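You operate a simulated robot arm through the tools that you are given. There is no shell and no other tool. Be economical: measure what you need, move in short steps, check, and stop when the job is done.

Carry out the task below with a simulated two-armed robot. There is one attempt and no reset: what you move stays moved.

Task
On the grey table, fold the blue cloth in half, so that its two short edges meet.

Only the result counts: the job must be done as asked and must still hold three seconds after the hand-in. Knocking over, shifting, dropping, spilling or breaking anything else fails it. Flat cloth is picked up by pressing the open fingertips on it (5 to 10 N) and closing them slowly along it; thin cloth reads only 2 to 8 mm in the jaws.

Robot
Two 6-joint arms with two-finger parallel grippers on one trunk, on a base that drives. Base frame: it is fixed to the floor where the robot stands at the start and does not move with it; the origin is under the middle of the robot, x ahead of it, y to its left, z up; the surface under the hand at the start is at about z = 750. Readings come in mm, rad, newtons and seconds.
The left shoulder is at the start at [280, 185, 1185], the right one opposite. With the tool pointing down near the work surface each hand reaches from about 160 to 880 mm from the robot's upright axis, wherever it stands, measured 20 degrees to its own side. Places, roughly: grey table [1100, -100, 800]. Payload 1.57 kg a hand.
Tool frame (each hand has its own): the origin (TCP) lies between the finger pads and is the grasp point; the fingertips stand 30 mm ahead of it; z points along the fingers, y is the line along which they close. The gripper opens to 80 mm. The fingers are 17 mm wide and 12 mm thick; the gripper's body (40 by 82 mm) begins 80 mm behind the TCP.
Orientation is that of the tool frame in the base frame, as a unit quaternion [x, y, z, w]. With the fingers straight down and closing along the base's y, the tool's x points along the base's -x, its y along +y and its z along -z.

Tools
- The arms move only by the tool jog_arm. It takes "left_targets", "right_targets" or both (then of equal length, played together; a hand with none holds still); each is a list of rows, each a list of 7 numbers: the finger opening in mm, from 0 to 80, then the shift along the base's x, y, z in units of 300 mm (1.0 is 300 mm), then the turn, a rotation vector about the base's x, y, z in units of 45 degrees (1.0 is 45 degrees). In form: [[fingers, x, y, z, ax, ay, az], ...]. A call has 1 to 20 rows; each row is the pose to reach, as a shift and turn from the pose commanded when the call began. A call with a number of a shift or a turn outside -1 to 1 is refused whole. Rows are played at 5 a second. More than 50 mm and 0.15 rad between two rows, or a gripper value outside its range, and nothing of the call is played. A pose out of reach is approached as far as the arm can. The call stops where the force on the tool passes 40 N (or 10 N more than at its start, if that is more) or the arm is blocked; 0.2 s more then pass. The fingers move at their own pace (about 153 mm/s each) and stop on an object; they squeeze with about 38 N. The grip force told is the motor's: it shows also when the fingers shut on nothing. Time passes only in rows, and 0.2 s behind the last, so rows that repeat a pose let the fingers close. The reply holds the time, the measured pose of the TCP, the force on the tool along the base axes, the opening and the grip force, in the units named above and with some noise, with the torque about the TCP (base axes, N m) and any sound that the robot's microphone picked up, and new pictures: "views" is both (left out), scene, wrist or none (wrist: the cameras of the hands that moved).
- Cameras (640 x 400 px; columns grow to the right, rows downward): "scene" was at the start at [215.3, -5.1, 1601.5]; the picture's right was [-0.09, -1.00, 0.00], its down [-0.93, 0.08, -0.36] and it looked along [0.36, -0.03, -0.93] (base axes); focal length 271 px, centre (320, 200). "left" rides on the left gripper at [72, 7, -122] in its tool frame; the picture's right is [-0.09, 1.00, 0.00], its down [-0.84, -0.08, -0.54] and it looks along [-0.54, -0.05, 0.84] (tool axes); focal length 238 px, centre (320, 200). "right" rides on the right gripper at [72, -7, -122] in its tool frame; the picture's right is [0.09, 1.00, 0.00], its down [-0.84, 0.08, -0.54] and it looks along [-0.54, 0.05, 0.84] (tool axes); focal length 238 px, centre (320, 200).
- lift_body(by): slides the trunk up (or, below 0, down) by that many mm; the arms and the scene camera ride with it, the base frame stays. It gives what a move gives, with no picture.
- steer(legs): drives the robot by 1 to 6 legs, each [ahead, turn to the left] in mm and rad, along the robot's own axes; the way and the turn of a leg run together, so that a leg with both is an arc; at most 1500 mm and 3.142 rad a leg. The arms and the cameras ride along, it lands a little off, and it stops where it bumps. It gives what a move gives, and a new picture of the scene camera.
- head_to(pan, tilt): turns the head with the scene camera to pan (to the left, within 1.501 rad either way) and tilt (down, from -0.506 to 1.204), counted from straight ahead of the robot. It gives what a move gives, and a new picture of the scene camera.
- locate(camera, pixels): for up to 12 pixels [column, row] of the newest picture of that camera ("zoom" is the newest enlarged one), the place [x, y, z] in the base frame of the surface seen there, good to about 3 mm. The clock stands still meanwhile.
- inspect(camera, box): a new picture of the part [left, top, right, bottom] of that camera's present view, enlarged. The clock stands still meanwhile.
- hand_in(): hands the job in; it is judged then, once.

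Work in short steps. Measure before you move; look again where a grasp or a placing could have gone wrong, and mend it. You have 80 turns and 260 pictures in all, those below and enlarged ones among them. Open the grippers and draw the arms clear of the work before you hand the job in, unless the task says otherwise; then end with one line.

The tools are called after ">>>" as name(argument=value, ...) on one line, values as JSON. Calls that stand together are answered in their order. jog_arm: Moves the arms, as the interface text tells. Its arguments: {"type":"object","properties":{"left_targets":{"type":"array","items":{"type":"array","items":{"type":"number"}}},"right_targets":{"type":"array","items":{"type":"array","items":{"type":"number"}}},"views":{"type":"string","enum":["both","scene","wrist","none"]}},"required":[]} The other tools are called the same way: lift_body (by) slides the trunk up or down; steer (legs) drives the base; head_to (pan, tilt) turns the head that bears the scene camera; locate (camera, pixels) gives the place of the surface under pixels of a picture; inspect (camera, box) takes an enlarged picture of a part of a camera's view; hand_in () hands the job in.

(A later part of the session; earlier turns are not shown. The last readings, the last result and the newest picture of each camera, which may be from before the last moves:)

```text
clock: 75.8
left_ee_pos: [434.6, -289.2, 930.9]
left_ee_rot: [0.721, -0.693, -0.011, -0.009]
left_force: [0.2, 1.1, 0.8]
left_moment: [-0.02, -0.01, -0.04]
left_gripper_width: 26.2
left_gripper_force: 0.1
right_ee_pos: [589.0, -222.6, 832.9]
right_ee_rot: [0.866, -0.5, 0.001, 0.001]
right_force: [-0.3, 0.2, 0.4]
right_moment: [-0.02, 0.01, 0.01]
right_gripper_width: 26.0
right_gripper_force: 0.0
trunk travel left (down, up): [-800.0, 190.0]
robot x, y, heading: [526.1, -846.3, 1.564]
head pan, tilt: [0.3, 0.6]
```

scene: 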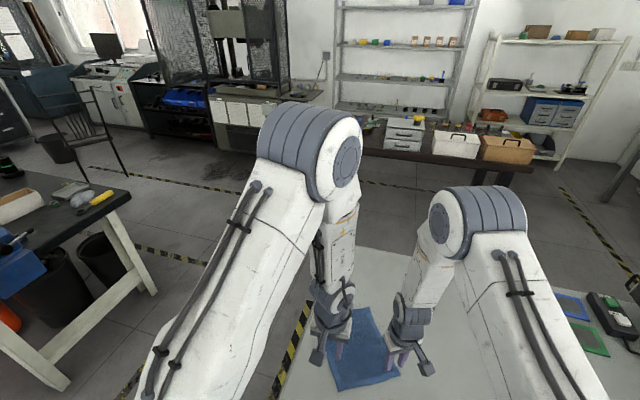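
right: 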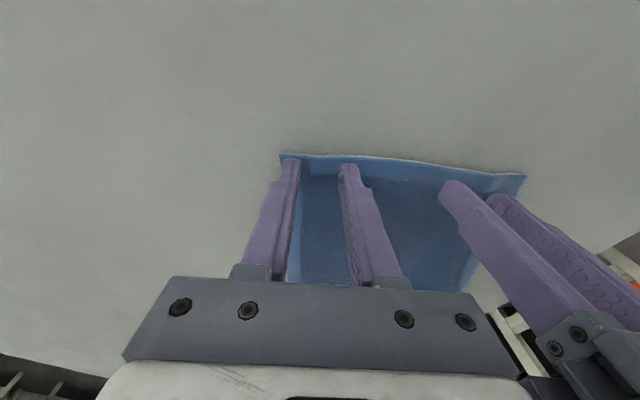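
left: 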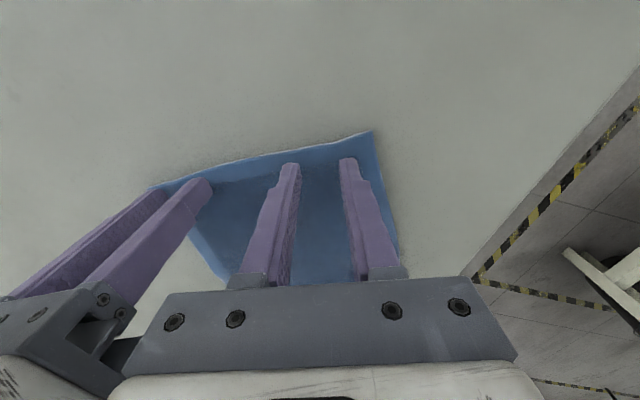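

The left forearm is rolled the other way, and close to the robot the forearms hang almost along the tool, which is an awkward alignment. Backing the robot off 90 mm gives better working postures, so I do that with the hands well above the cloth.

>>> steer(legs=[[-90, 0]])

>>> head_to(pan=0.0, tilt=1.0)

```text
clock: 77.0
left_ee_pos: [435.9, -383.0, 930.5]
left_ee_rot: [0.719, -0.695, -0.01, -0.009]
left_force: [0.1, 1.4, -0.9]
left_moment: [0.01, 0.03, 0.03]
left_gripper_width: 25.9
left_gripper_force: 0.1
right_ee_pos: [591.3, -313.9, 833.0]
right_ee_rot: [0.866, -0.501, 0.001, 0.002]
right_force: [0.0, 0.4, -0.5]
right_moment: [-0.04, 0.02, -0.03]
right_gripper_width: 25.8
right_gripper_force: 0.0
trunk travel left (down, up): [-800.0, 190.0]
robot x, y, heading: [527.3, -937.1, 1.562]
head pan, tilt: [0.3, 0.6]
```

scene: 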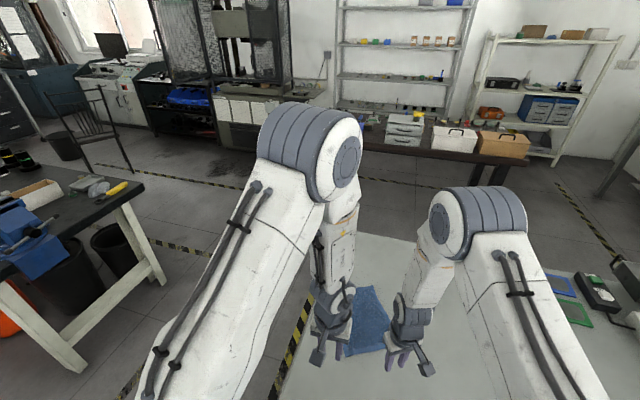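

```text
clock: 77.8
left_ee_pos: [435.5, -382.0, 930.9]
left_ee_rot: [0.719, -0.695, -0.01, -0.01]
left_force: [1.0, 0.0, -1.1]
left_moment: [0.02, -0.07, -0.05]
left_gripper_width: 26.0
left_gripper_force: 0.0
right_ee_pos: [590.5, -313.8, 833.7]
right_ee_rot: [0.866, -0.5, 0.001, 0.002]
right_force: [-0.5, -0.2, 1.1]
right_moment: [0.0, 0.02, 0.02]
right_gripper_width: 25.7
right_gripper_force: 0.0
trunk travel left (down, up): [-800.0, 190.0]
robot x, y, heading: [527.9, -940.0, 1.562]
head pan, tilt: [0.0, 1.0]
```

scene: 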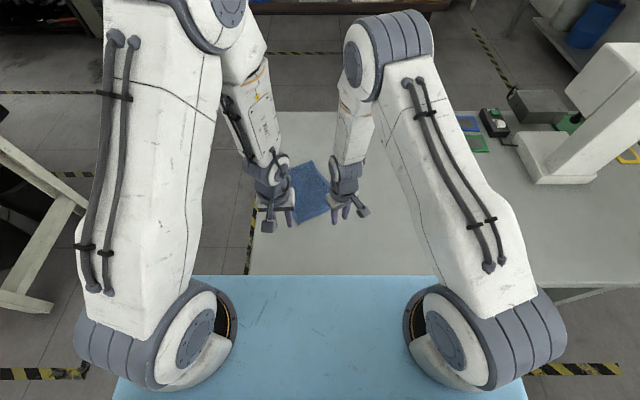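

Now I bring both hands over the near-edge grip points again.

>>> jog_arm(left_targets=[[26, 0.03, 0.07, 0, -0.01, 0, 0.12], [26, 0.06, 0.14, -0.05, -0.02, 0, 0.24], [26, 0.09, 0.21, -0.11, -0.036, 0, 0.36], [26, 0.12, 0.27, -0.18, -0.036, 0, 0.48], [26, 0.162, 0.328, -0.26, -0.036, 0, 0.62], [26, 0.162, 0.328, -0.32, -0.036, 0, 0.62]], right_targets=[[26, 0, 0.05, 0.03, 0, 0, 0], [26, 0, 0.1, 0.03, 0, 0, 0], [26, 0, 0.15, 0.03, 0, 0, 0], [26, 0, 0.2, 0.03, 0, 0, 0], [26, -0.005, 0.25, 0.02, 0, 0, 0], [26, -0.005, 0.306, 0, 0, 0, 0]], views="wrist")

```text
clock: 79.2
left_ee_pos: [478.6, -296.1, 829.3]
left_ee_rot: [0.866, -0.5, -0.021, -0.003]
left_force: [-0.7, -0.7, 0.1]
left_moment: [0.01, -0.02, 0.01]
left_gripper_width: 26.1
left_gripper_force: 0.1
left hand out of reach, approached as far as the arm can: row 1, 2, 3, 4, 5, 6
right_ee_pos: [588.7, -221.5, 831.8]
right_ee_rot: [0.865, -0.501, 0.001, 0.002]
right_force: [-0.1, 0.5, -1.3]
right_moment: [0.03, -0.01, -0.01]
right_gripper_width: 25.9
right_gripper_force: 0.2
trunk travel left (down, up): [-800.0, 190.0]
robot x, y, heading: [526.7, -939.4, 1.56]
head pan, tilt: [0.0, 1.0]
```

right: 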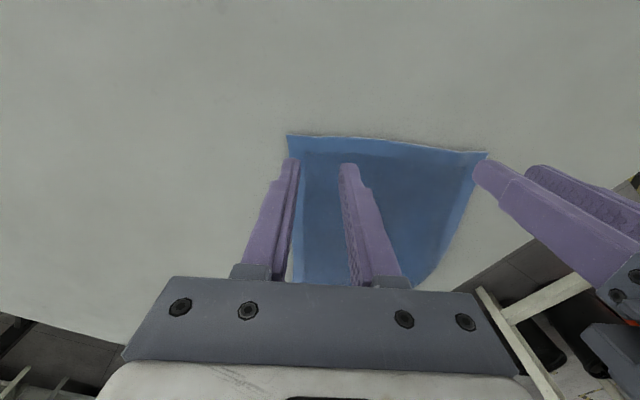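
left: 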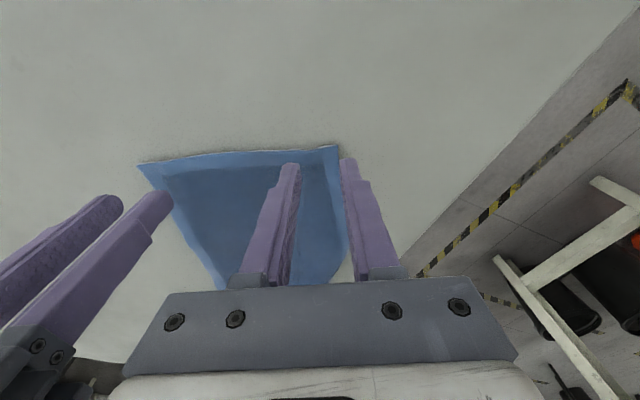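

The left wrist appears to sit at a turn limit. Since the gripper is symmetric, I turn the left wrist back by -180° (camera outward), which keeps the same closing line but leaves joint room.

>>> jog_arm(left_targets=[[26, -0.03, 0.01, 0.05, 0, 0, -0.167], [26, -0.06, 0.02, 0.1, 0, 0, -0.333], [26, -0.09, 0.03, 0.14, 0, 0, -0.5], [26, -0.12, 0.04, 0.14, 0, 0, -0.667], [26, -0.12, 0.04, 0.14, 0, 0, -0.833], [26, -0.12, 0.04, 0.14, 0, 0, -1]], views="none")

>>> jog_arm(left_targets=[[26, 0, 0, 0, 0, 0, -0.167], [26, 0, 0, 0, 0, 0, -0.333], [26, 0, 0, 0, 0, 0, -0.5], [26, 0, 0, 0, 0, 0, -0.667], [26, 0, 0, 0, 0, 0, -0.833], [26, 0, 0, 0, 0, 0, -1]], views="none")

>>> jog_arm(left_targets=[[26, 0, 0, 0, 0, 0, -0.167], [26, 0, 0, 0, 0, 0, -0.333], [26, 0, 0, 0, 0, 0, -0.5], [26, 0, 0, 0, 0, 0, -0.667], [26, 0, 0, 0, 0, 0, -0.833], [26, 0, 0, 0, 0, 0, -1]], views="none")

>>> jog_arm(left_targets=[[26, 0, 0, 0, 0, 0, -0.167], [26, 0, 0, 0, 0, 0, -0.333], [26, 0, 0, 0, 0, 0, -0.5], [26, 0, 0, 0, 0, 0, -0.667], [26, 0, 0, 0, 0, 0, -0.833], [26, 0, 0, 0, 0, 0, -1]], views="both")

```text
clock: 80.6
left_ee_pos: [392.3, -281.7, 864.3]
left_ee_rot: [-0.619, 0.785, 0.028, -0.005]
left_force: [-0.6, 0.0, -0.4]
left_moment: [0.0, -0.02, 0.0]
left_gripper_width: 26.1
left_gripper_force: 0.1
left hand out of reach, approached as far as the arm can: row 1, 2, 3, 4, 5, 6
right_ee_pos: [588.1, -221.7, 831.5]
right_ee_rot: [0.865, -0.501, 0.001, 0.003]
right_force: [0.5, -0.2, -0.3]
right_moment: [-0.03, 0.03, 0.02]
right_gripper_width: 26.0
right_gripper_force: 0.0
trunk travel left (down, up): [-800.0, 190.0]
robot x, y, heading: [530.3, -937.5, 1.56]
head pan, tilt: [0.0, 1.0]
```

```text
clock: 82.0
left_ee_pos: [418.6, -320.5, 864.9]
left_ee_rot: [-0.314, 0.949, 0.028, 0.003]
left_force: [-0.3, -0.1, 0.1]
left_moment: [-0.03, 0.04, 0.02]
left_gripper_width: 26.1
left_gripper_force: 0.0
left hand out of reach, approached as far as the arm can: row 2, 3, 4, 5, 6
right_ee_pos: [588.1, -221.5, 833.1]
right_ee_rot: [0.866, -0.5, 0.001, 0.001]
right_force: [-0.1, 0.8, 1.2]
right_moment: [0.0, -0.03, 0.01]
right_gripper_width: 25.8
right_gripper_force: 0.1
trunk travel left (down, up): [-800.0, 190.0]
robot x, y, heading: [530.3, -934.2, 1.563]
head pan, tilt: [0.0, 1.0]
```

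```text
clock: 83.4
left_ee_pos: [419.5, -319.2, 865.4]
left_ee_rot: [0.073, 0.997, 0.026, 0.015]
left_force: [0.8, 0.3, -0.2]
left_moment: [0.02, -0.04, 0.01]
left_gripper_width: 26.1
left_gripper_force: 0.0
left hand out of reach, approached as far as the arm can: row 4
right_ee_pos: [588.9, -220.8, 831.7]
right_ee_rot: [0.865, -0.501, 0.001, 0.002]
right_force: [-0.7, 0.2, -0.1]
right_moment: [-0.02, -0.01, 0.01]
right_gripper_width: 25.9
right_gripper_force: 0.0
trunk travel left (down, up): [-800.0, 190.0]
robot x, y, heading: [527.0, -940.1, 1.563]
head pan, tilt: [0.0, 1.0]
```

```text
clock: 84.8
left_ee_pos: [419.7, -318.9, 865.0]
left_ee_rot: [0.45, 0.892, 0.016, 0.022]
left_force: [0.6, 0.1, 0.3]
left_moment: [-0.01, 0.01, 0.01]
left_gripper_width: 26.1
left_gripper_force: 0.1
right_ee_pos: [588.7, -221.5, 831.9]
right_ee_rot: [0.866, -0.501, 0.0, 0.001]
right_force: [-0.5, -0.7, 0.1]
right_moment: [0.0, -0.01, -0.01]
right_gripper_width: 25.9
right_gripper_force: 0.0
trunk travel left (down, up): [-800.0, 190.0]
robot x, y, heading: [528.1, -938.6, 1.561]
head pan, tilt: [0.0, 1.0]
```

scene: 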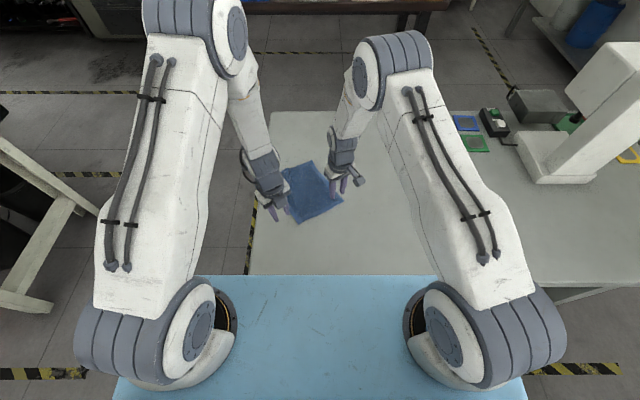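
left: 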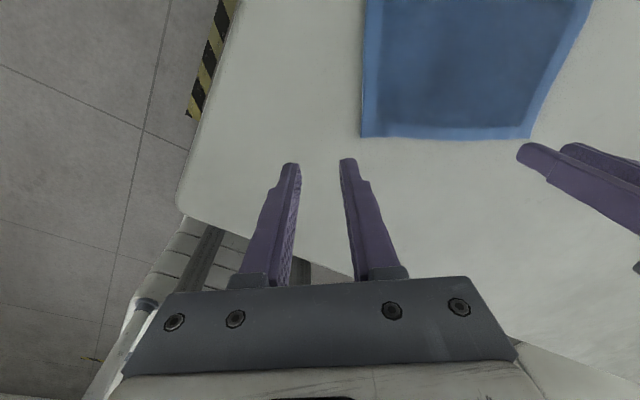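

The left now moves freely. I recheck the near corners in its picture: A at (361,137), D at (530,138).

>>> locate(camera="left", pixels=[[361, 137], [530, 138], [420, 139], [480, 139]])

```text
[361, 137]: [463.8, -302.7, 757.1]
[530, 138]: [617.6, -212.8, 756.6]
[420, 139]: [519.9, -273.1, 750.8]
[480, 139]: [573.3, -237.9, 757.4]
```

>>> jog_arm(left_targets=[[26, 0.07, 0.04, -0.04, -0.005, 0.03, -0.05], [26, 0.14, 0.08, -0.1, -0.011, 0.069, -0.1], [26, 0.214, 0.116, -0.15, -0.011, 0.069, -0.144], [26, 0.214, 0.116, -0.21, -0.011, 0.069, -0.144], [26, 0.214, 0.116, -0.255, -0.011, 0.069, -0.144], [26, 0.214, 0.116, -0.271, -0.011, 0.069, -0.144], [26, 0.214, 0.116, -0.271, -0.011, 0.069, -0.144]], right_targets=[[26, 0.004, 0, 0, 0, 0, 0], [26, 0.004, 0, 0, 0, 0, 0], [26, 0.004, 0, -0.04, 0, 0, 0], [26, 0.004, 0, -0.1, 0, 0, 0], [26, 0.004, 0, -0.145, 0, 0, 0], [26, 0.004, 0, -0.16, 0, 0, 0], [26, 0.004, 0, -0.16, 0, 0, 0]], views="wrist")

```text
clock: 86.4
left_ee_pos: [482.3, -286.7, 783.5]
left_ee_rot: [0.5, 0.866, 0.002, 0.001]
left_force: [-0.1, -0.2, 2.5]
left_moment: [-0.01, -0.02, 0.0]
left_gripper_width: 26.3
left_gripper_force: 0.1
right_ee_pos: [590.6, -223.1, 784.3]
right_ee_rot: [0.866, -0.501, 0.002, 0.002]
right_force: [-0.4, -0.3, 1.9]
right_moment: [0.02, 0.03, 0.03]
right_gripper_width: 26.1
right_gripper_force: 0.3
trunk travel left (down, up): [-800.0, 190.0]
robot x, y, heading: [524.9, -939.9, 1.562]
head pan, tilt: [0.0, 1.0]
```

right: 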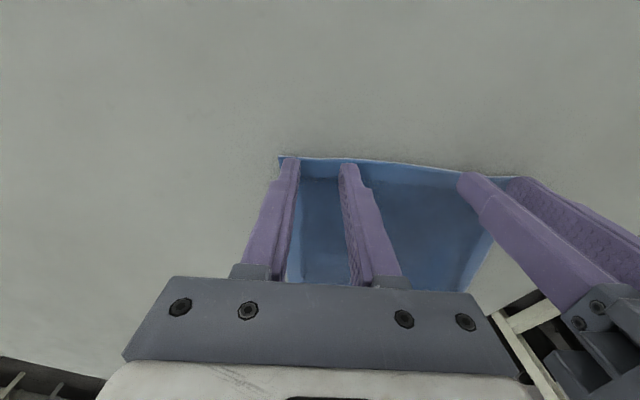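
left: 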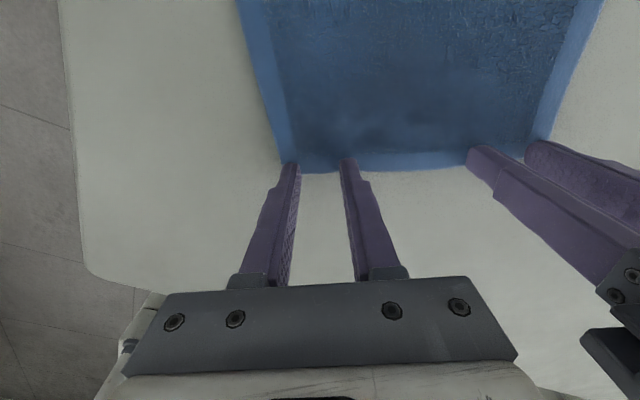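

Contact on both, fingers on the border. I nudge the left 3 mm inward, press, and close slowly while easing the hands together.

>>> jog_arm(left_targets=[[26, -0.005, 0.008, 0.003, 0, 0, 0], [26, -0.005, 0.008, -0.007, 0, 0, 0], [22, -0.005, 0.008, -0.007, 0, 0, 0], [18, -0.003, 0.009, -0.007, 0, 0, 0], [14, -0.001, 0.01, -0.007, 0, 0, 0], [10, 0.001, 0.011, -0.007, 0, 0, 0], [6, 0.003, 0.013, -0.007, 0, 0, 0], [2, 0.004, 0.013, -0.007, 0, 0, 0], [0, 0.004, 0.013, -0.007, 0, 0, 0], [0, 0.004, 0.013, -0.007, 0, 0, 0]], right_targets=[[26, 0, 0, -0.003, 0, 0, 0], [26, 0, 0, -0.008, 0, 0, 0], [22, 0, 0, -0.008, 0, 0, 0], [18, -0.002, -0.001, -0.008, 0, 0, 0], [14, -0.004, -0.002, -0.008, 0, 0, 0], [10, -0.006, -0.003, -0.008, 0, 0, 0], [6, -0.008, -0.005, -0.008, 0, 0, 0], [2, -0.009, -0.005, -0.008, 0, 0, 0], [0, -0.009, -0.005, -0.008, 0, 0, 0], [0, -0.009, -0.005, -0.008, 0, 0, 0]], views="wrist")

```text
clock: 88.6
left_ee_pos: [485.8, -280.8, 782.5]
left_ee_rot: [0.501, 0.866, 0.002, 0.001]
left_force: [9.1, 7.4, 15.9]
left_moment: [0.25, -0.23, -0.02]
left_gripper_width: 3.8
left_gripper_force: 24.9
right_ee_pos: [586.4, -224.2, 783.7]
right_ee_rot: [0.865, -0.501, 0.001, 0.002]
right_force: [-7.5, -4.8, 7.8]
right_moment: [-0.17, 0.25, 0.09]
right_gripper_width: 4.0
right_gripper_force: 25.0
trunk travel left (down, up): [-800.0, 190.0]
robot x, y, heading: [527.5, -938.5, 1.557]
head pan, tilt: [0.0, 1.0]
```

right: 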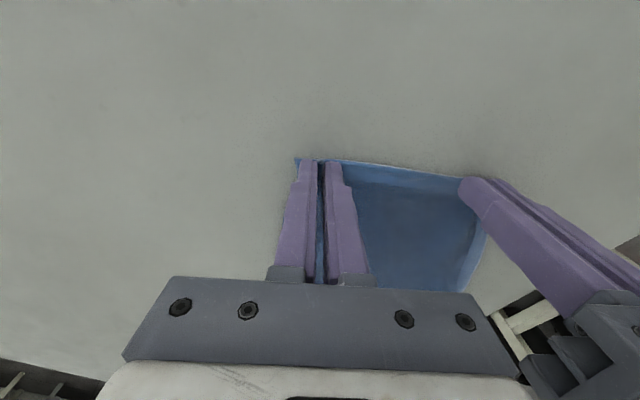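
left: 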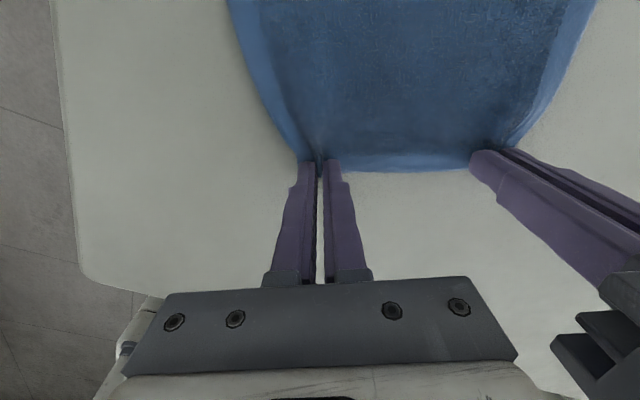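

Both grips hold (3.8 and 4.0 mm). Holding the edge flat, I turn it by -30° to square the cloth with the robot, then drag 40 mm toward the robot to straighten it.

>>> jog_arm(left_targets=[[0, 0.0, 0.0, 0.012, 0, 0, 0], [0, -0.002, -0.011, 0.012, 0, 0, -0.112], [0, -0.004, -0.021, 0.012, 0, 0, -0.225], [0, -0.006, -0.032, 0.012, 0, 0, -0.337], [0, -0.008, -0.043, 0.012, 0, 0, -0.45], [0, -0.01, -0.053, 0.012, 0, 0, -0.562], [0, -0.013, -0.064, 0.012, 0, 0, -0.675], [0, -0.013, -0.13, 0.012, 0, 0, -0.675], [0, -0.013, -0.2, 0.012, 0, 0, -0.675], [0, -0.013, -0.2, 0.012, 0, 0, -0.675]], right_targets=[[0, 0.0, 0.0, 0.012, 0, 0, 0], [0, 0.008, -0.042, 0.012, 0, 0, -0.112], [0, 0.015, -0.084, 0.012, 0, 0, -0.225], [0, 0.021, -0.126, 0.012, 0, 0, -0.337], [0, 0.027, -0.169, 0.012, 0, 0, -0.45], [0, 0.033, -0.211, 0.012, 0, 0, -0.562], [0, 0.039, -0.253, 0.012, 0, 0, -0.675], [0, 0.039, -0.32, 0.012, 0, 0, -0.675], [0, 0.039, -0.39, 0.012, 0, 0, -0.675], [0, 0.039, -0.39, 0.012, 0, 0, -0.675]])

```text
clock: 90.8
left_ee_pos: [480.3, -341.2, 786.1]
left_ee_rot: [0.71, 0.705, 0.0, 0.001]
left_force: [19.7, 0.5, 0.1]
left_moment: [0.04, -0.62, 0.01]
left_gripper_width: 3.5
left_gripper_force: 24.1
right_ee_pos: [598.9, -341.0, 786.5]
right_ee_rot: [-0.705, 0.709, 0.0, -0.001]
right_force: [-18.3, -1.0, 0.1]
right_moment: [-0.02, 0.64, 0.17]
right_gripper_width: 4.0
right_gripper_force: 24.7
trunk travel left (down, up): [-800.0, 190.0]
robot x, y, heading: [522.1, -941.1, 1.561]
head pan, tilt: [0.0, 1.0]
```

scene: 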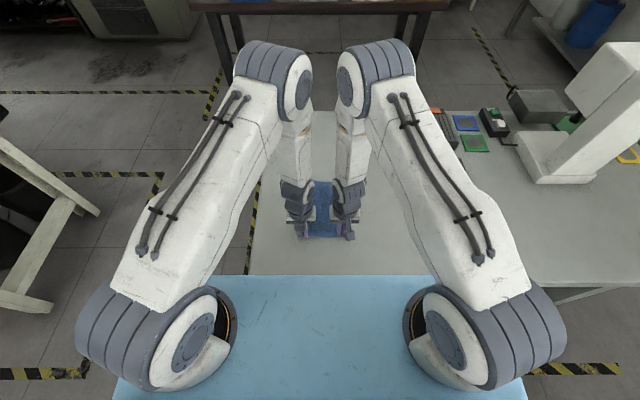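
right: 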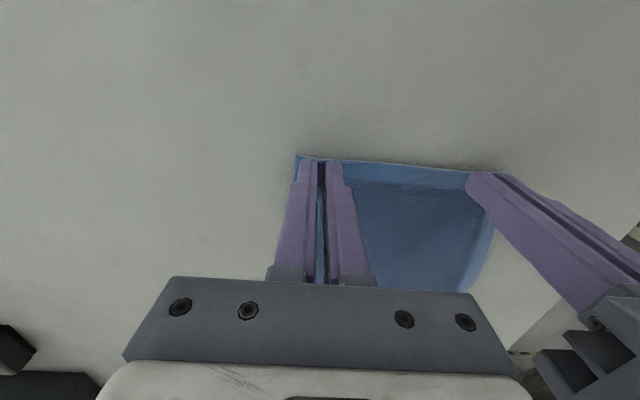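
left: 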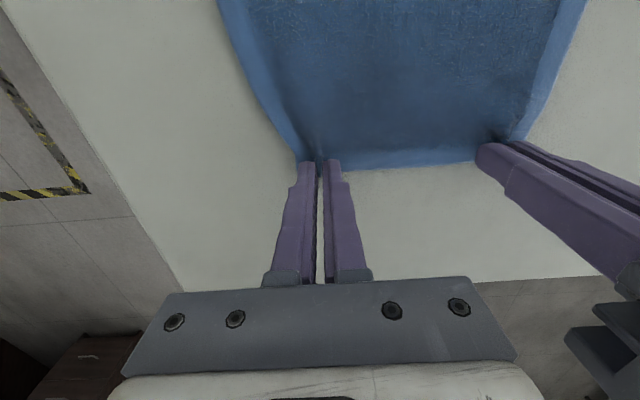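

The cloth is now square with the robot. I look for the far corners B and C.

>>> inspect(camera="scene", box=[260, 160, 380, 250])

>>> inspect(camera="left", box=[180, 0, 640, 200])

>>> locate(camera="scene", pixels=[[312, 182], [333, 182], [320, 200], [307, 238], [340, 237]])

```text
4.44 times, centred on (320, 205) of scene
```

zoom: 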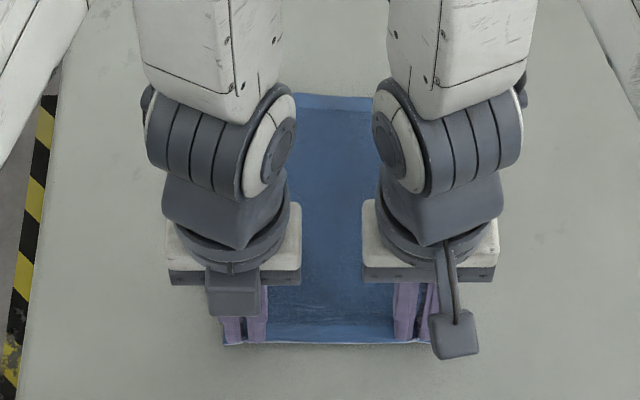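

```text
1.39 times, centred on (410, 100) of left
```

zoom: 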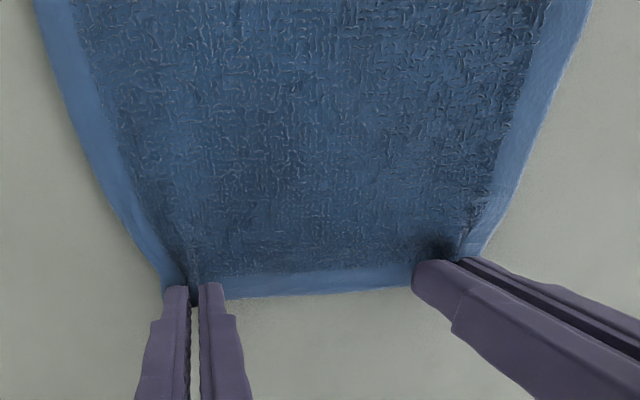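

```text
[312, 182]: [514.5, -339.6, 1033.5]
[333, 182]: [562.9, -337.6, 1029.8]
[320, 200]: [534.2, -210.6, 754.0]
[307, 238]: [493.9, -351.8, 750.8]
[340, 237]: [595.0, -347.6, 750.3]
```

>>> locate(camera="zoom", pixels=[[320, 100], [40, 5], [588, 5]])

>>> locate(camera="scene", pixels=[[318, 183], [325, 184], [322, 182]])

```text
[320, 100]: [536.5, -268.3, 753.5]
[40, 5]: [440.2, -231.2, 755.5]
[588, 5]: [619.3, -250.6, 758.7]
```

```text
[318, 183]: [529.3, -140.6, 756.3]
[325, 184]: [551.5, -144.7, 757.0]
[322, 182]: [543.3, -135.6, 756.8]
```

The far edge is at y≈-137 and the near one at about -349, so the middle is at -243. I fold again with a lower arc, to keep the fold line at the middle, and stop at TCP y≈-200.

>>> jog_arm(left_targets=[[0, 0.01, 0.02, 0.05, 0, 0, 0], [0, 0.01, 0.053, 0.1, 0, 0, 0], [0, 0.01, 0.09, 0.14, 0, 0, 0], [0, 0.01, 0.137, 0.175, 0, 0, 0], [0, 0.01, 0.187, 0.2, 0, 0, 0], [0, 0.01, 0.237, 0.213, 0, 0, 0], [0, 0.01, 0.287, 0.213, 0, 0, 0], [0, 0.01, 0.337, 0.213, 0, 0, 0], [0, 0.01, 0.387, 0.2, 0, 0, 0], [0, 0.01, 0.42, 0.18, 0, 0, 0], [0, 0.01, 0.45, 0.14, 0, 0, 0], [0, 0.01, 0.47, 0.1, 0, 0, 0], [0, 0.01, 0.47, 0.1, 0, 0, 0]], right_targets=[[0, -0.01, 0.02, 0.05, 0, 0, 0], [0, -0.01, 0.053, 0.1, 0, 0, 0], [0, -0.01, 0.09, 0.14, 0, 0, 0], [0, -0.01, 0.137, 0.175, 0, 0, 0], [0, -0.01, 0.187, 0.2, 0, 0, 0], [0, -0.01, 0.237, 0.213, 0, 0, 0], [0, -0.01, 0.287, 0.213, 0, 0, 0], [0, -0.01, 0.337, 0.213, 0, 0, 0], [0, -0.01, 0.387, 0.2, 0, 0, 0], [0, -0.01, 0.42, 0.18, 0, 0, 0], [0, -0.01, 0.45, 0.14, 0, 0, 0], [0, -0.01, 0.47, 0.1, 0, 0, 0], [0, -0.01, 0.47, 0.1, 0, 0, 0]])

```text
clock: 93.6
left_ee_pos: [485.3, -201.0, 815.7]
left_ee_rot: [0.71, 0.705, 0.001, 0.003]
left_force: [1.9, 0.0, -0.5]
left_moment: [0.0, -0.07, 0.01]
left_gripper_width: 3.4
left_gripper_force: 23.9
right_ee_pos: [594.0, -201.1, 817.7]
right_ee_rot: [-0.704, 0.71, -0.001, -0.002]
right_force: [-1.8, 0.5, -0.2]
right_moment: [-0.01, 0.07, 0.06]
right_gripper_width: 3.6
right_gripper_force: 24.4
trunk travel left (down, up): [-800.0, 190.0]
robot x, y, heading: [528.0, -939.1, 1.561]
head pan, tilt: [0.0, 1.0]
```

scene: 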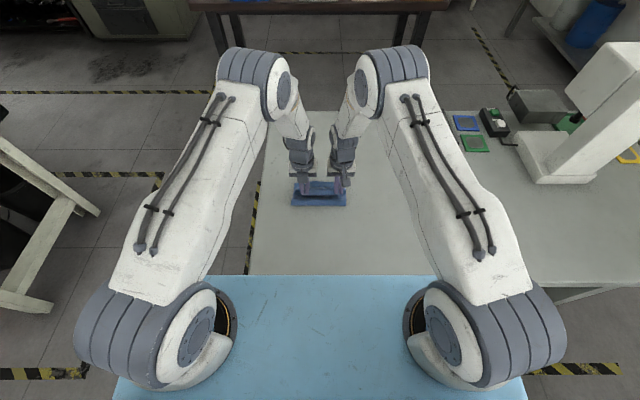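
right: 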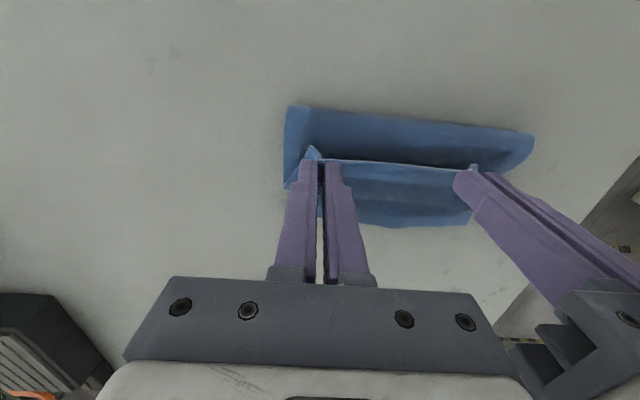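
left: 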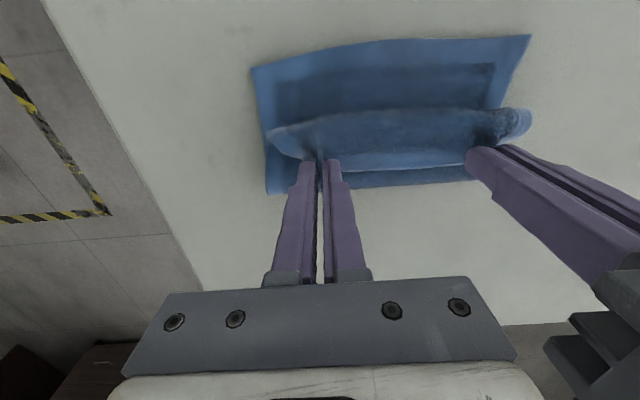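

The left camera now sees the far edge and the right one the fold; I measure them.

>>> locate(camera="left", pixels=[[255, 70], [528, 37], [400, 44], [268, 192], [430, 182], [400, 112], [270, 130], [528, 115]])

>>> locate(camera="right", pixels=[[288, 107], [420, 118], [532, 136], [400, 165], [400, 200]])

>>> inspect(camera="left", box=[230, 10, 560, 210])

```text
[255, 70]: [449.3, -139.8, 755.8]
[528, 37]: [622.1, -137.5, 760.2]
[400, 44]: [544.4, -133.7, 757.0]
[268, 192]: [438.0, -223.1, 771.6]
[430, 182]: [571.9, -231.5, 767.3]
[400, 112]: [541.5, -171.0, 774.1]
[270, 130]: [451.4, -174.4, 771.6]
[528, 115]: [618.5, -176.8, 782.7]
```

```text
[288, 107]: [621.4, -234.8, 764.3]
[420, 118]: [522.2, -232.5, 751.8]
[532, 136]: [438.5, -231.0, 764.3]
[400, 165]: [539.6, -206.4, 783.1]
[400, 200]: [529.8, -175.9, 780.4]
```

```text
1.94 times, centred on (395, 110) of left
```

zoom: 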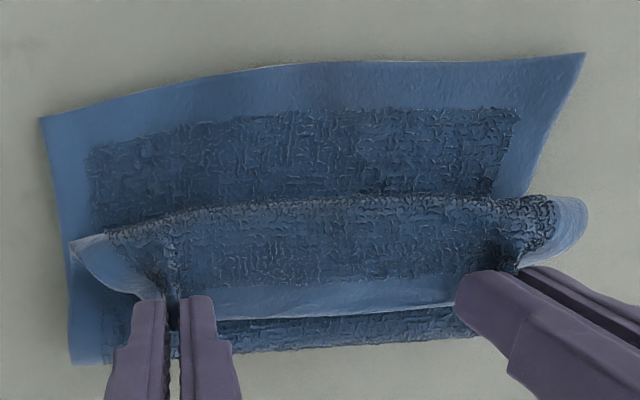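

This is close to ideal: fold at y≈-235, far edge at -137, and a 38 mm flap that should land at about -135 if it rolls outward. I release by opening slightly while drawing the hands up and toward +y, so the flap is dragged outward.

>>> jog_arm(left_targets=[[0, 0, 0.03, 0.03, 0, 0, 0], [6, 0, 0.08, 0.06, 0, 0, 0], [7, 0, 0.16, 0.09, 0, 0, 0], [9, 0, 0.22, 0.14, 0, 0, 0], [12, 0, 0.25, 0.25, 0, 0, 0], [12, 0, 0.25, 0.33, 0, 0, 0]], right_targets=[[0, 0, 0.03, 0.03, 0, 0, 0], [6, 0, 0.08, 0.06, 0, 0, 0], [7, 0, 0.16, 0.09, 0, 0, 0], [9, 0, 0.22, 0.14, 0, 0, 0], [12, 0, 0.25, 0.25, 0, 0, 0], [12, 0, 0.25, 0.33, 0, 0, 0]])

```text
clock: 95.0
left_ee_pos: [483.1, -124.8, 913.7]
left_ee_rot: [0.709, 0.705, -0.001, 0.003]
left_force: [-0.2, -0.2, -0.4]
left_moment: [0.03, 0.03, -0.01]
left_gripper_width: 12.1
left_gripper_force: 0.0
right_ee_pos: [595.4, -125.4, 914.4]
right_ee_rot: [-0.704, 0.71, -0.002, -0.002]
right_force: [-1.6, 0.2, 0.9]
right_moment: [0.0, -0.01, 0.02]
right_gripper_width: 12.3
right_gripper_force: 0.0
trunk travel left (down, up): [-800.0, 190.0]
robot x, y, heading: [527.7, -939.9, 1.561]
head pan, tilt: [0.0, 1.0]
```

scene: 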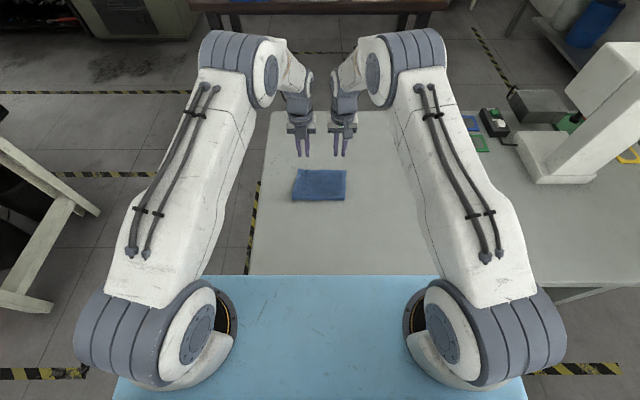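
right: 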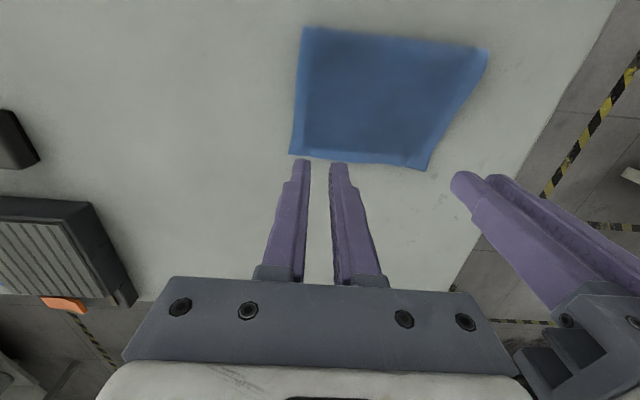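
left: 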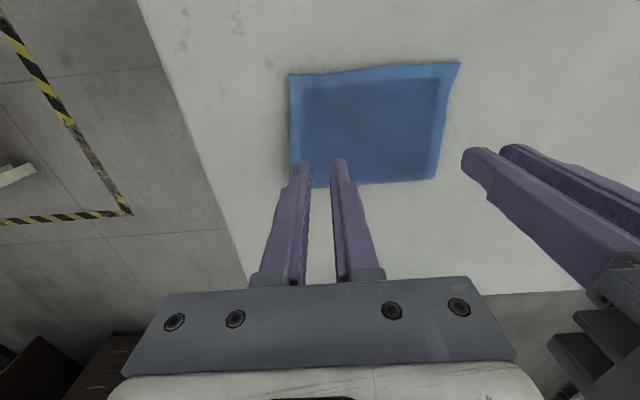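

The flap rolled out flat and the cloth looks folded in half. I inspect the edges and measure the alignment.

>>> inspect(camera="left", box=[260, 40, 490, 200])

>>> locate(camera="left", pixels=[[291, 76], [459, 64], [375, 68], [295, 178], [435, 178], [370, 120], [452, 100]])

>>> inspect(camera="right", box=[270, 10, 510, 190])

>>> locate(camera="right", pixels=[[305, 28], [487, 50], [426, 168], [291, 152], [395, 38], [360, 162]])

```text
2.50 times, centred on (375, 120) of left
```

zoom: 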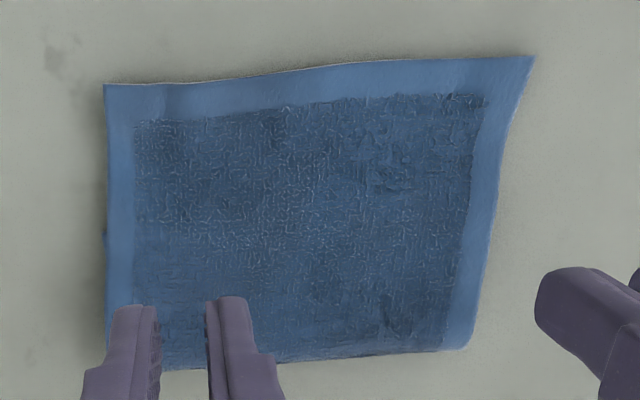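

```text
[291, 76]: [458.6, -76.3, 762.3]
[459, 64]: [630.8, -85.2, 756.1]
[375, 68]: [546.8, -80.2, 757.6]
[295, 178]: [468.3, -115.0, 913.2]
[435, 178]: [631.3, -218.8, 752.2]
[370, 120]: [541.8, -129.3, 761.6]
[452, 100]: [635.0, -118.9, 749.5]
```

```text
2.22 times, centred on (390, 100) of right
```

zoom: 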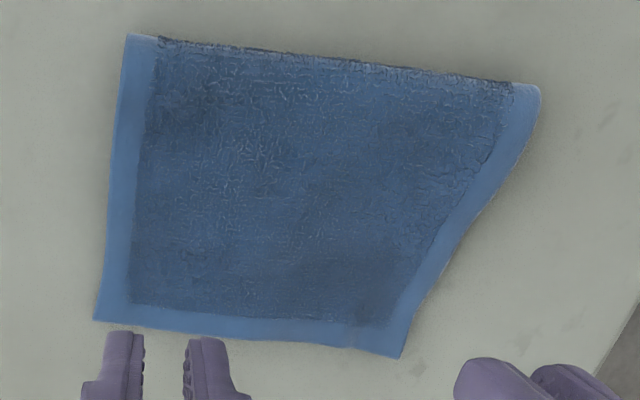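

```text
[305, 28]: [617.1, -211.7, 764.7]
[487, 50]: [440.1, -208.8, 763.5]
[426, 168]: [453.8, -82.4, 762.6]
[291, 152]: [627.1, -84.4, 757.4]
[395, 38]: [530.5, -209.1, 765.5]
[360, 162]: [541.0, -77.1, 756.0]
```

The fold is good but the top layer overshoots: its edge is at y≈-80 while the lower edge is near -135 and the fold at -211. I drive forward 40 mm for reach, regrip the overhanging edge, lift it back through the arc and lay it again with less drag.

>>> steer(legs=[[40, 0]])

```text
clock: 95.9
left_ee_pos: [483.7, -86.0, 916.0]
left_ee_rot: [0.709, 0.705, 0.0, 0.001]
left_force: [0.0, -0.3, 1.0]
left_moment: [0.02, 0.0, -0.01]
left_gripper_width: 12.1
left_gripper_force: 0.1
right_ee_pos: [596.4, -85.1, 914.0]
right_ee_rot: [-0.704, 0.71, 0.0, -0.002]
right_force: [-0.7, -0.2, 0.4]
right_moment: [0.01, -0.01, 0.0]
right_gripper_width: 12.1
right_gripper_force: 0.0
trunk travel left (down, up): [-800.0, 190.0]
robot x, y, heading: [531.6, -898.5, 1.56]
head pan, tilt: [0.0, 1.0]
```

scene: 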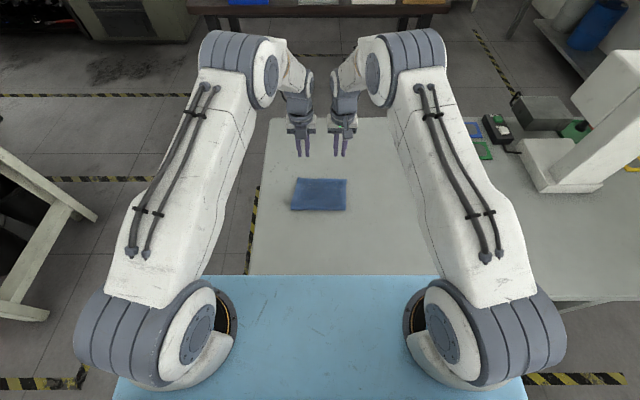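

>>> jog_arm(left_targets=[[26, 0, 0.003, -0.15, 0, 0, 0], [26, 0, 0.003, -0.3, 0, 0, 0], [26, 0, 0.003, -0.4, 0, 0, 0], [26, 0, 0.003, -0.43, 0, 0, 0], [26, 0, 0.003, -0.438, 0, 0, 0], [26, 0, 0.003, -0.438, 0, 0, 0]], right_targets=[[26, 0.02, -0.012, -0.15, 0, 0, 0], [26, 0.02, -0.012, -0.3, 0, 0, 0], [26, 0.02, -0.012, -0.39, 0, 0, 0], [26, 0.02, -0.012, -0.423, 0, 0, 0], [26, 0.02, -0.012, -0.433, 0, 0, 0], [26, 0.02, -0.012, -0.433, 0, 0, 0]], views="wrist")

```text
clock: 97.3
left_ee_pos: [482.1, -83.8, 782.2]
left_ee_rot: [0.709, 0.705, 0.001, 0.002]
left_force: [1.0, 0.2, 8.1]
left_moment: [0.02, 0.0, 0.02]
left_gripper_width: 26.0
left_gripper_force: 0.1
right_ee_pos: [603.1, -89.8, 785.4]
right_ee_rot: [-0.704, 0.711, -0.001, -0.002]
right_force: [0.8, 1.0, 0.1]
right_moment: [0.03, 0.02, 0.03]
right_gripper_width: 26.1
right_gripper_force: 0.0
trunk travel left (down, up): [-800.0, 190.0]
robot x, y, heading: [528.0, -897.8, 1.559]
head pan, tilt: [0.0, 1.0]
```

right: 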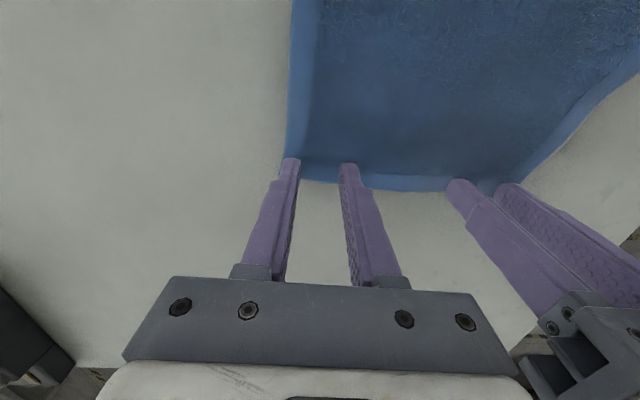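
left: 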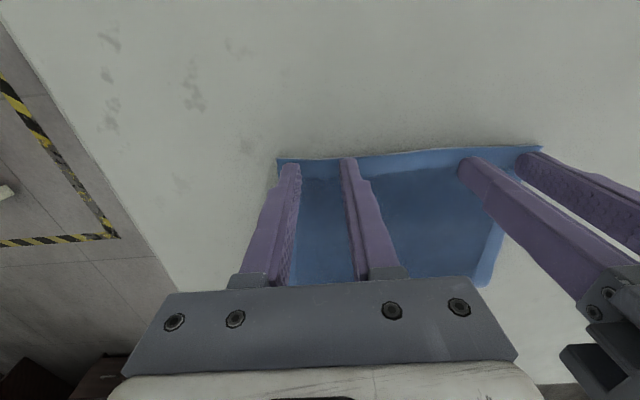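

Fingers are on the top edge. I press the right 3 mm further and close both slowly.

>>> jog_arm(left_targets=[[26, 0, 0, 0, 0, 0, 0], [26, 0, 0, 0, 0, 0, 0], [22, 0, 0, -0.002, 0, 0, 0], [18, 0.002, 0, -0.002, 0, 0, 0], [14, 0.004, 0, -0.002, 0, 0, 0], [10, 0.006, 0, -0.002, 0, 0, 0], [6, 0.008, 0, -0.002, 0, 0, 0], [2, 0.01, 0, -0.002, 0, 0, 0], [0, 0.01, 0, -0.002, 0, 0, 0], [0, 0.01, 0, -0.002, 0, 0, 0]], right_targets=[[26, -0.003, 0, -0.007, 0, 0, 0], [26, -0.005, 0, -0.013, 0, 0, 0], [22, -0.005, 0, -0.013, 0, 0, 0], [18, -0.007, 0, -0.013, 0, 0, 0], [14, -0.009, 0, -0.013, 0, 0, 0], [10, -0.011, 0, -0.013, 0, 0, 0], [6, -0.013, 0, -0.013, 0, 0, 0], [2, -0.015, 0, -0.013, 0, 0, 0], [0, -0.015, 0, -0.013, 0, 0, 0], [0, -0.015, 0, -0.013, 0, 0, 0]], views="wrist")

```text
clock: 99.5
left_ee_pos: [485.8, -84.2, 783.4]
left_ee_rot: [0.71, 0.705, 0.001, 0.0]
left_force: [1.9, 0.5, 10.4]
left_moment: [0.01, -0.01, 0.02]
left_gripper_width: 3.3
left_gripper_force: 24.9
right_ee_pos: [596.6, -89.9, 782.6]
right_ee_rot: [-0.704, 0.71, 0.001, -0.001]
right_force: [-2.5, 3.4, 19.1]
right_moment: [0.09, 0.05, 0.02]
right_gripper_width: 3.8
right_gripper_force: 24.6
trunk travel left (down, up): [-800.0, 190.0]
robot x, y, heading: [529.7, -901.2, 1.561]
head pan, tilt: [0.0, 1.0]
```

right: 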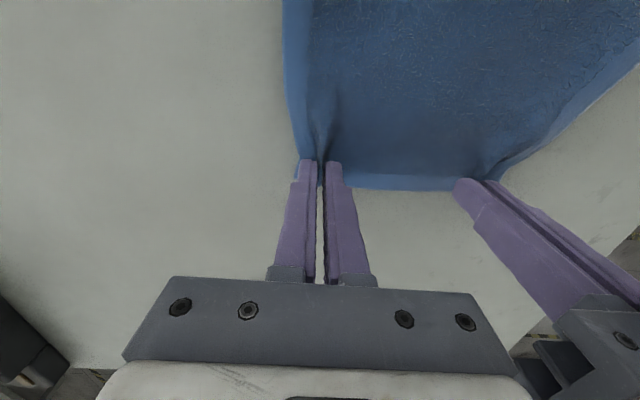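
left: 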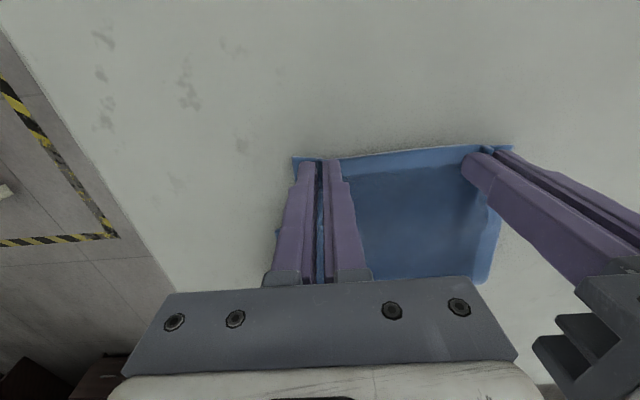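

Both grip the edge, and this time it points outward in the jaws, as wanted. I lift it back past the middle so the lower layer lies down to y≈-243, then bring it forward and lay its edge on the lower edge (y≈-137).

>>> jog_arm(left_targets=[[0, 0, -0.053, 0.107, 0, 0, 0], [0, 0, -0.137, 0.207, 0, 0, 0], [0, 0, -0.253, 0.283, 0, 0, 0], [0, 0, -0.387, 0.323, 0, 0, 0], [0, 0, -0.52, 0.323, 0, 0, 0], [0, -0.01, -0.637, 0.283, 0, 0, 0], [0, -0.01, -0.72, 0.223, 0, 0, 0], [0, -0.01, -0.72, 0.223, 0, 0, 0]], right_targets=[[0, 0, -0.053, 0.107, 0, 0, 0], [0, 0, -0.137, 0.207, 0, 0, 0], [0, 0, -0.253, 0.283, 0, 0, 0], [0, 0, -0.387, 0.323, 0, 0, 0], [0, 0, -0.51, 0.323, 0, 0, 0], [0, -0.01, -0.625, 0.283, 0, 0, 0], [0, -0.01, -0.705, 0.223, 0, 0, 0], [0, -0.01, -0.705, 0.223, 0, 0, 0]])

```text
clock: 101.3
left_ee_pos: [483.6, -301.1, 847.9]
left_ee_rot: [0.709, 0.705, 0.001, 0.002]
left_force: [-0.4, 0.3, -0.1]
left_moment: [0.01, 0.03, 0.01]
left_gripper_width: 3.5
left_gripper_force: 24.3
right_ee_pos: [591.7, -300.2, 848.6]
right_ee_rot: [-0.704, 0.71, 0.0, -0.002]
right_force: [-0.9, -0.6, 1.4]
right_moment: [0.0, 0.01, 0.01]
right_gripper_width: 4.0
right_gripper_force: 25.0
trunk travel left (down, up): [-800.0, 190.0]
robot x, y, heading: [528.3, -897.9, 1.565]
head pan, tilt: [0.0, 1.0]
```

scene: 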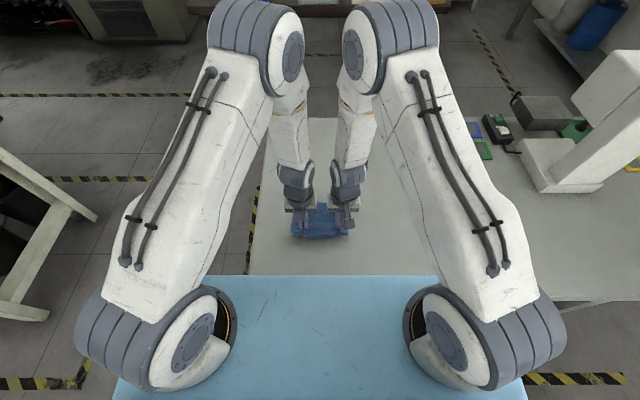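
right: 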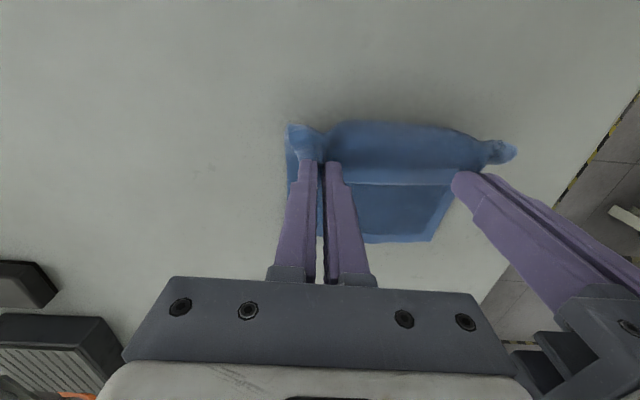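
left: 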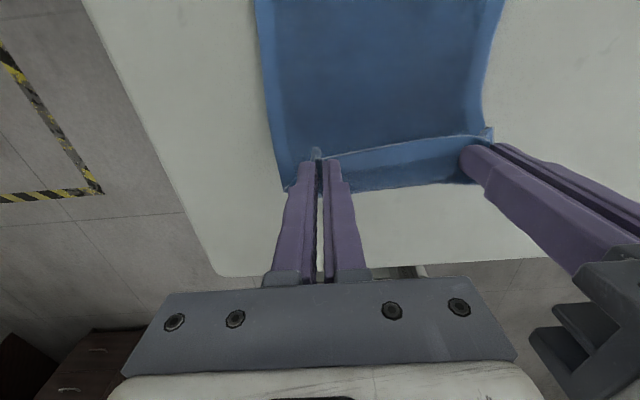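

The lower layer is laid back. I measure the lower far edge in the right picture (row ~242) before going forward.

>>> locate(camera="right", pixels=[[430, 240], [385, 242], [360, 239], [320, 130], [400, 126]])

>>> jog_arm(left_targets=[[0, 0, 0.087, 0.06, 0, 0, 0], [0, -0.005, 0.203, 0.08, 0, 0, 0], [0, -0.01, 0.32, 0.047, 0, 0, 0], [0, -0.013, 0.403, -0.01, 0, 0, 0], [0, -0.013, 0.47, -0.08, 0, 0, 0], [0, -0.013, 0.49, -0.11, 0, 0, 0], [0, -0.013, 0.49, -0.11, 0, 0, 0]], right_targets=[[0, 0, 0.087, 0.06, 0, 0, 0], [0, -0.005, 0.203, 0.08, 0, 0, 0], [0, -0.01, 0.32, 0.047, 0, 0, 0], [0, -0.013, 0.403, -0.01, 0, 0, 0], [0, -0.013, 0.47, -0.08, 0, 0, 0], [0, -0.013, 0.49, -0.11, 0, 0, 0], [0, -0.013, 0.49, -0.11, 0, 0, 0]], views="wrist")

```text
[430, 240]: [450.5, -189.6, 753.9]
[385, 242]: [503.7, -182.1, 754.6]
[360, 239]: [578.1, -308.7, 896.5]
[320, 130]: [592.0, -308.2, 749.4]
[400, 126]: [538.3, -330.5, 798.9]
```

```text
clock: 102.9
left_ee_pos: [479.5, -153.6, 817.1]
left_ee_rot: [0.709, 0.705, 0.001, 0.002]
left_force: [1.1, -0.2, -0.5]
left_moment: [-0.02, -0.05, -0.03]
left_gripper_width: 3.6
left_gripper_force: 24.0
right_ee_pos: [590.6, -153.0, 816.1]
right_ee_rot: [-0.704, 0.71, 0.0, -0.001]
right_force: [-1.6, 0.2, 0.1]
right_moment: [0.01, 0.04, 0.02]
right_gripper_width: 3.8
right_gripper_force: 24.3
trunk travel left (down, up): [-800.0, 190.0]
robot x, y, heading: [528.8, -898.3, 1.565]
head pan, tilt: [0.0, 1.0]
```

right: 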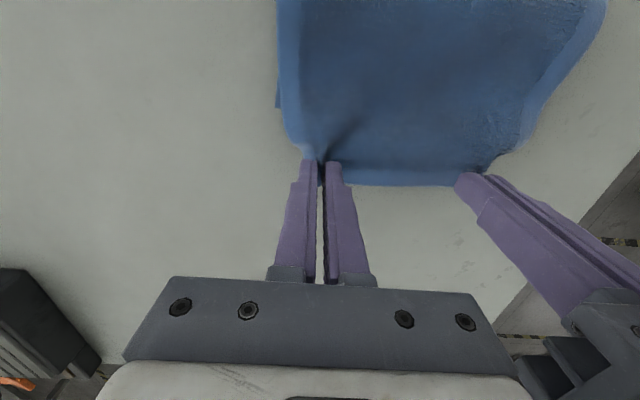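
left: 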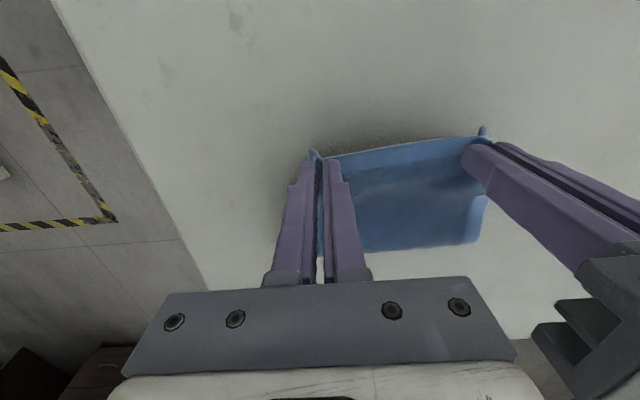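

The lower edge slid back to y≈-186 when I lifted. I measure the fold now, to set the new target.

>>> locate(camera="left", pixels=[[370, 251], [420, 248], [478, 241], [400, 150], [440, 200]])

>>> locate(camera="right", pixels=[[277, 100], [282, 5], [510, 150], [400, 185], [277, 75]])

>>> inspect(camera="right", box=[240, 0, 640, 220])

```text
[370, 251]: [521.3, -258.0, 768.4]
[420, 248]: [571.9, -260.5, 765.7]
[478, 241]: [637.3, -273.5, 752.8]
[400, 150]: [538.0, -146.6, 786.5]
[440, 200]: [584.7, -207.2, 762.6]
```

```text
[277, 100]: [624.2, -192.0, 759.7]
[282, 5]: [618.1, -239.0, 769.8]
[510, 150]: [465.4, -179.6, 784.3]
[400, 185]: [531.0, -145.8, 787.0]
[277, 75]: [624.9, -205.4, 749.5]
```

```text
1.60 times, centred on (440, 110) of right
```

zoom: 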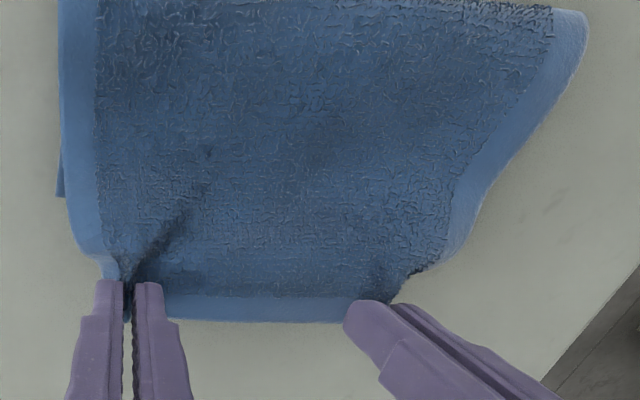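

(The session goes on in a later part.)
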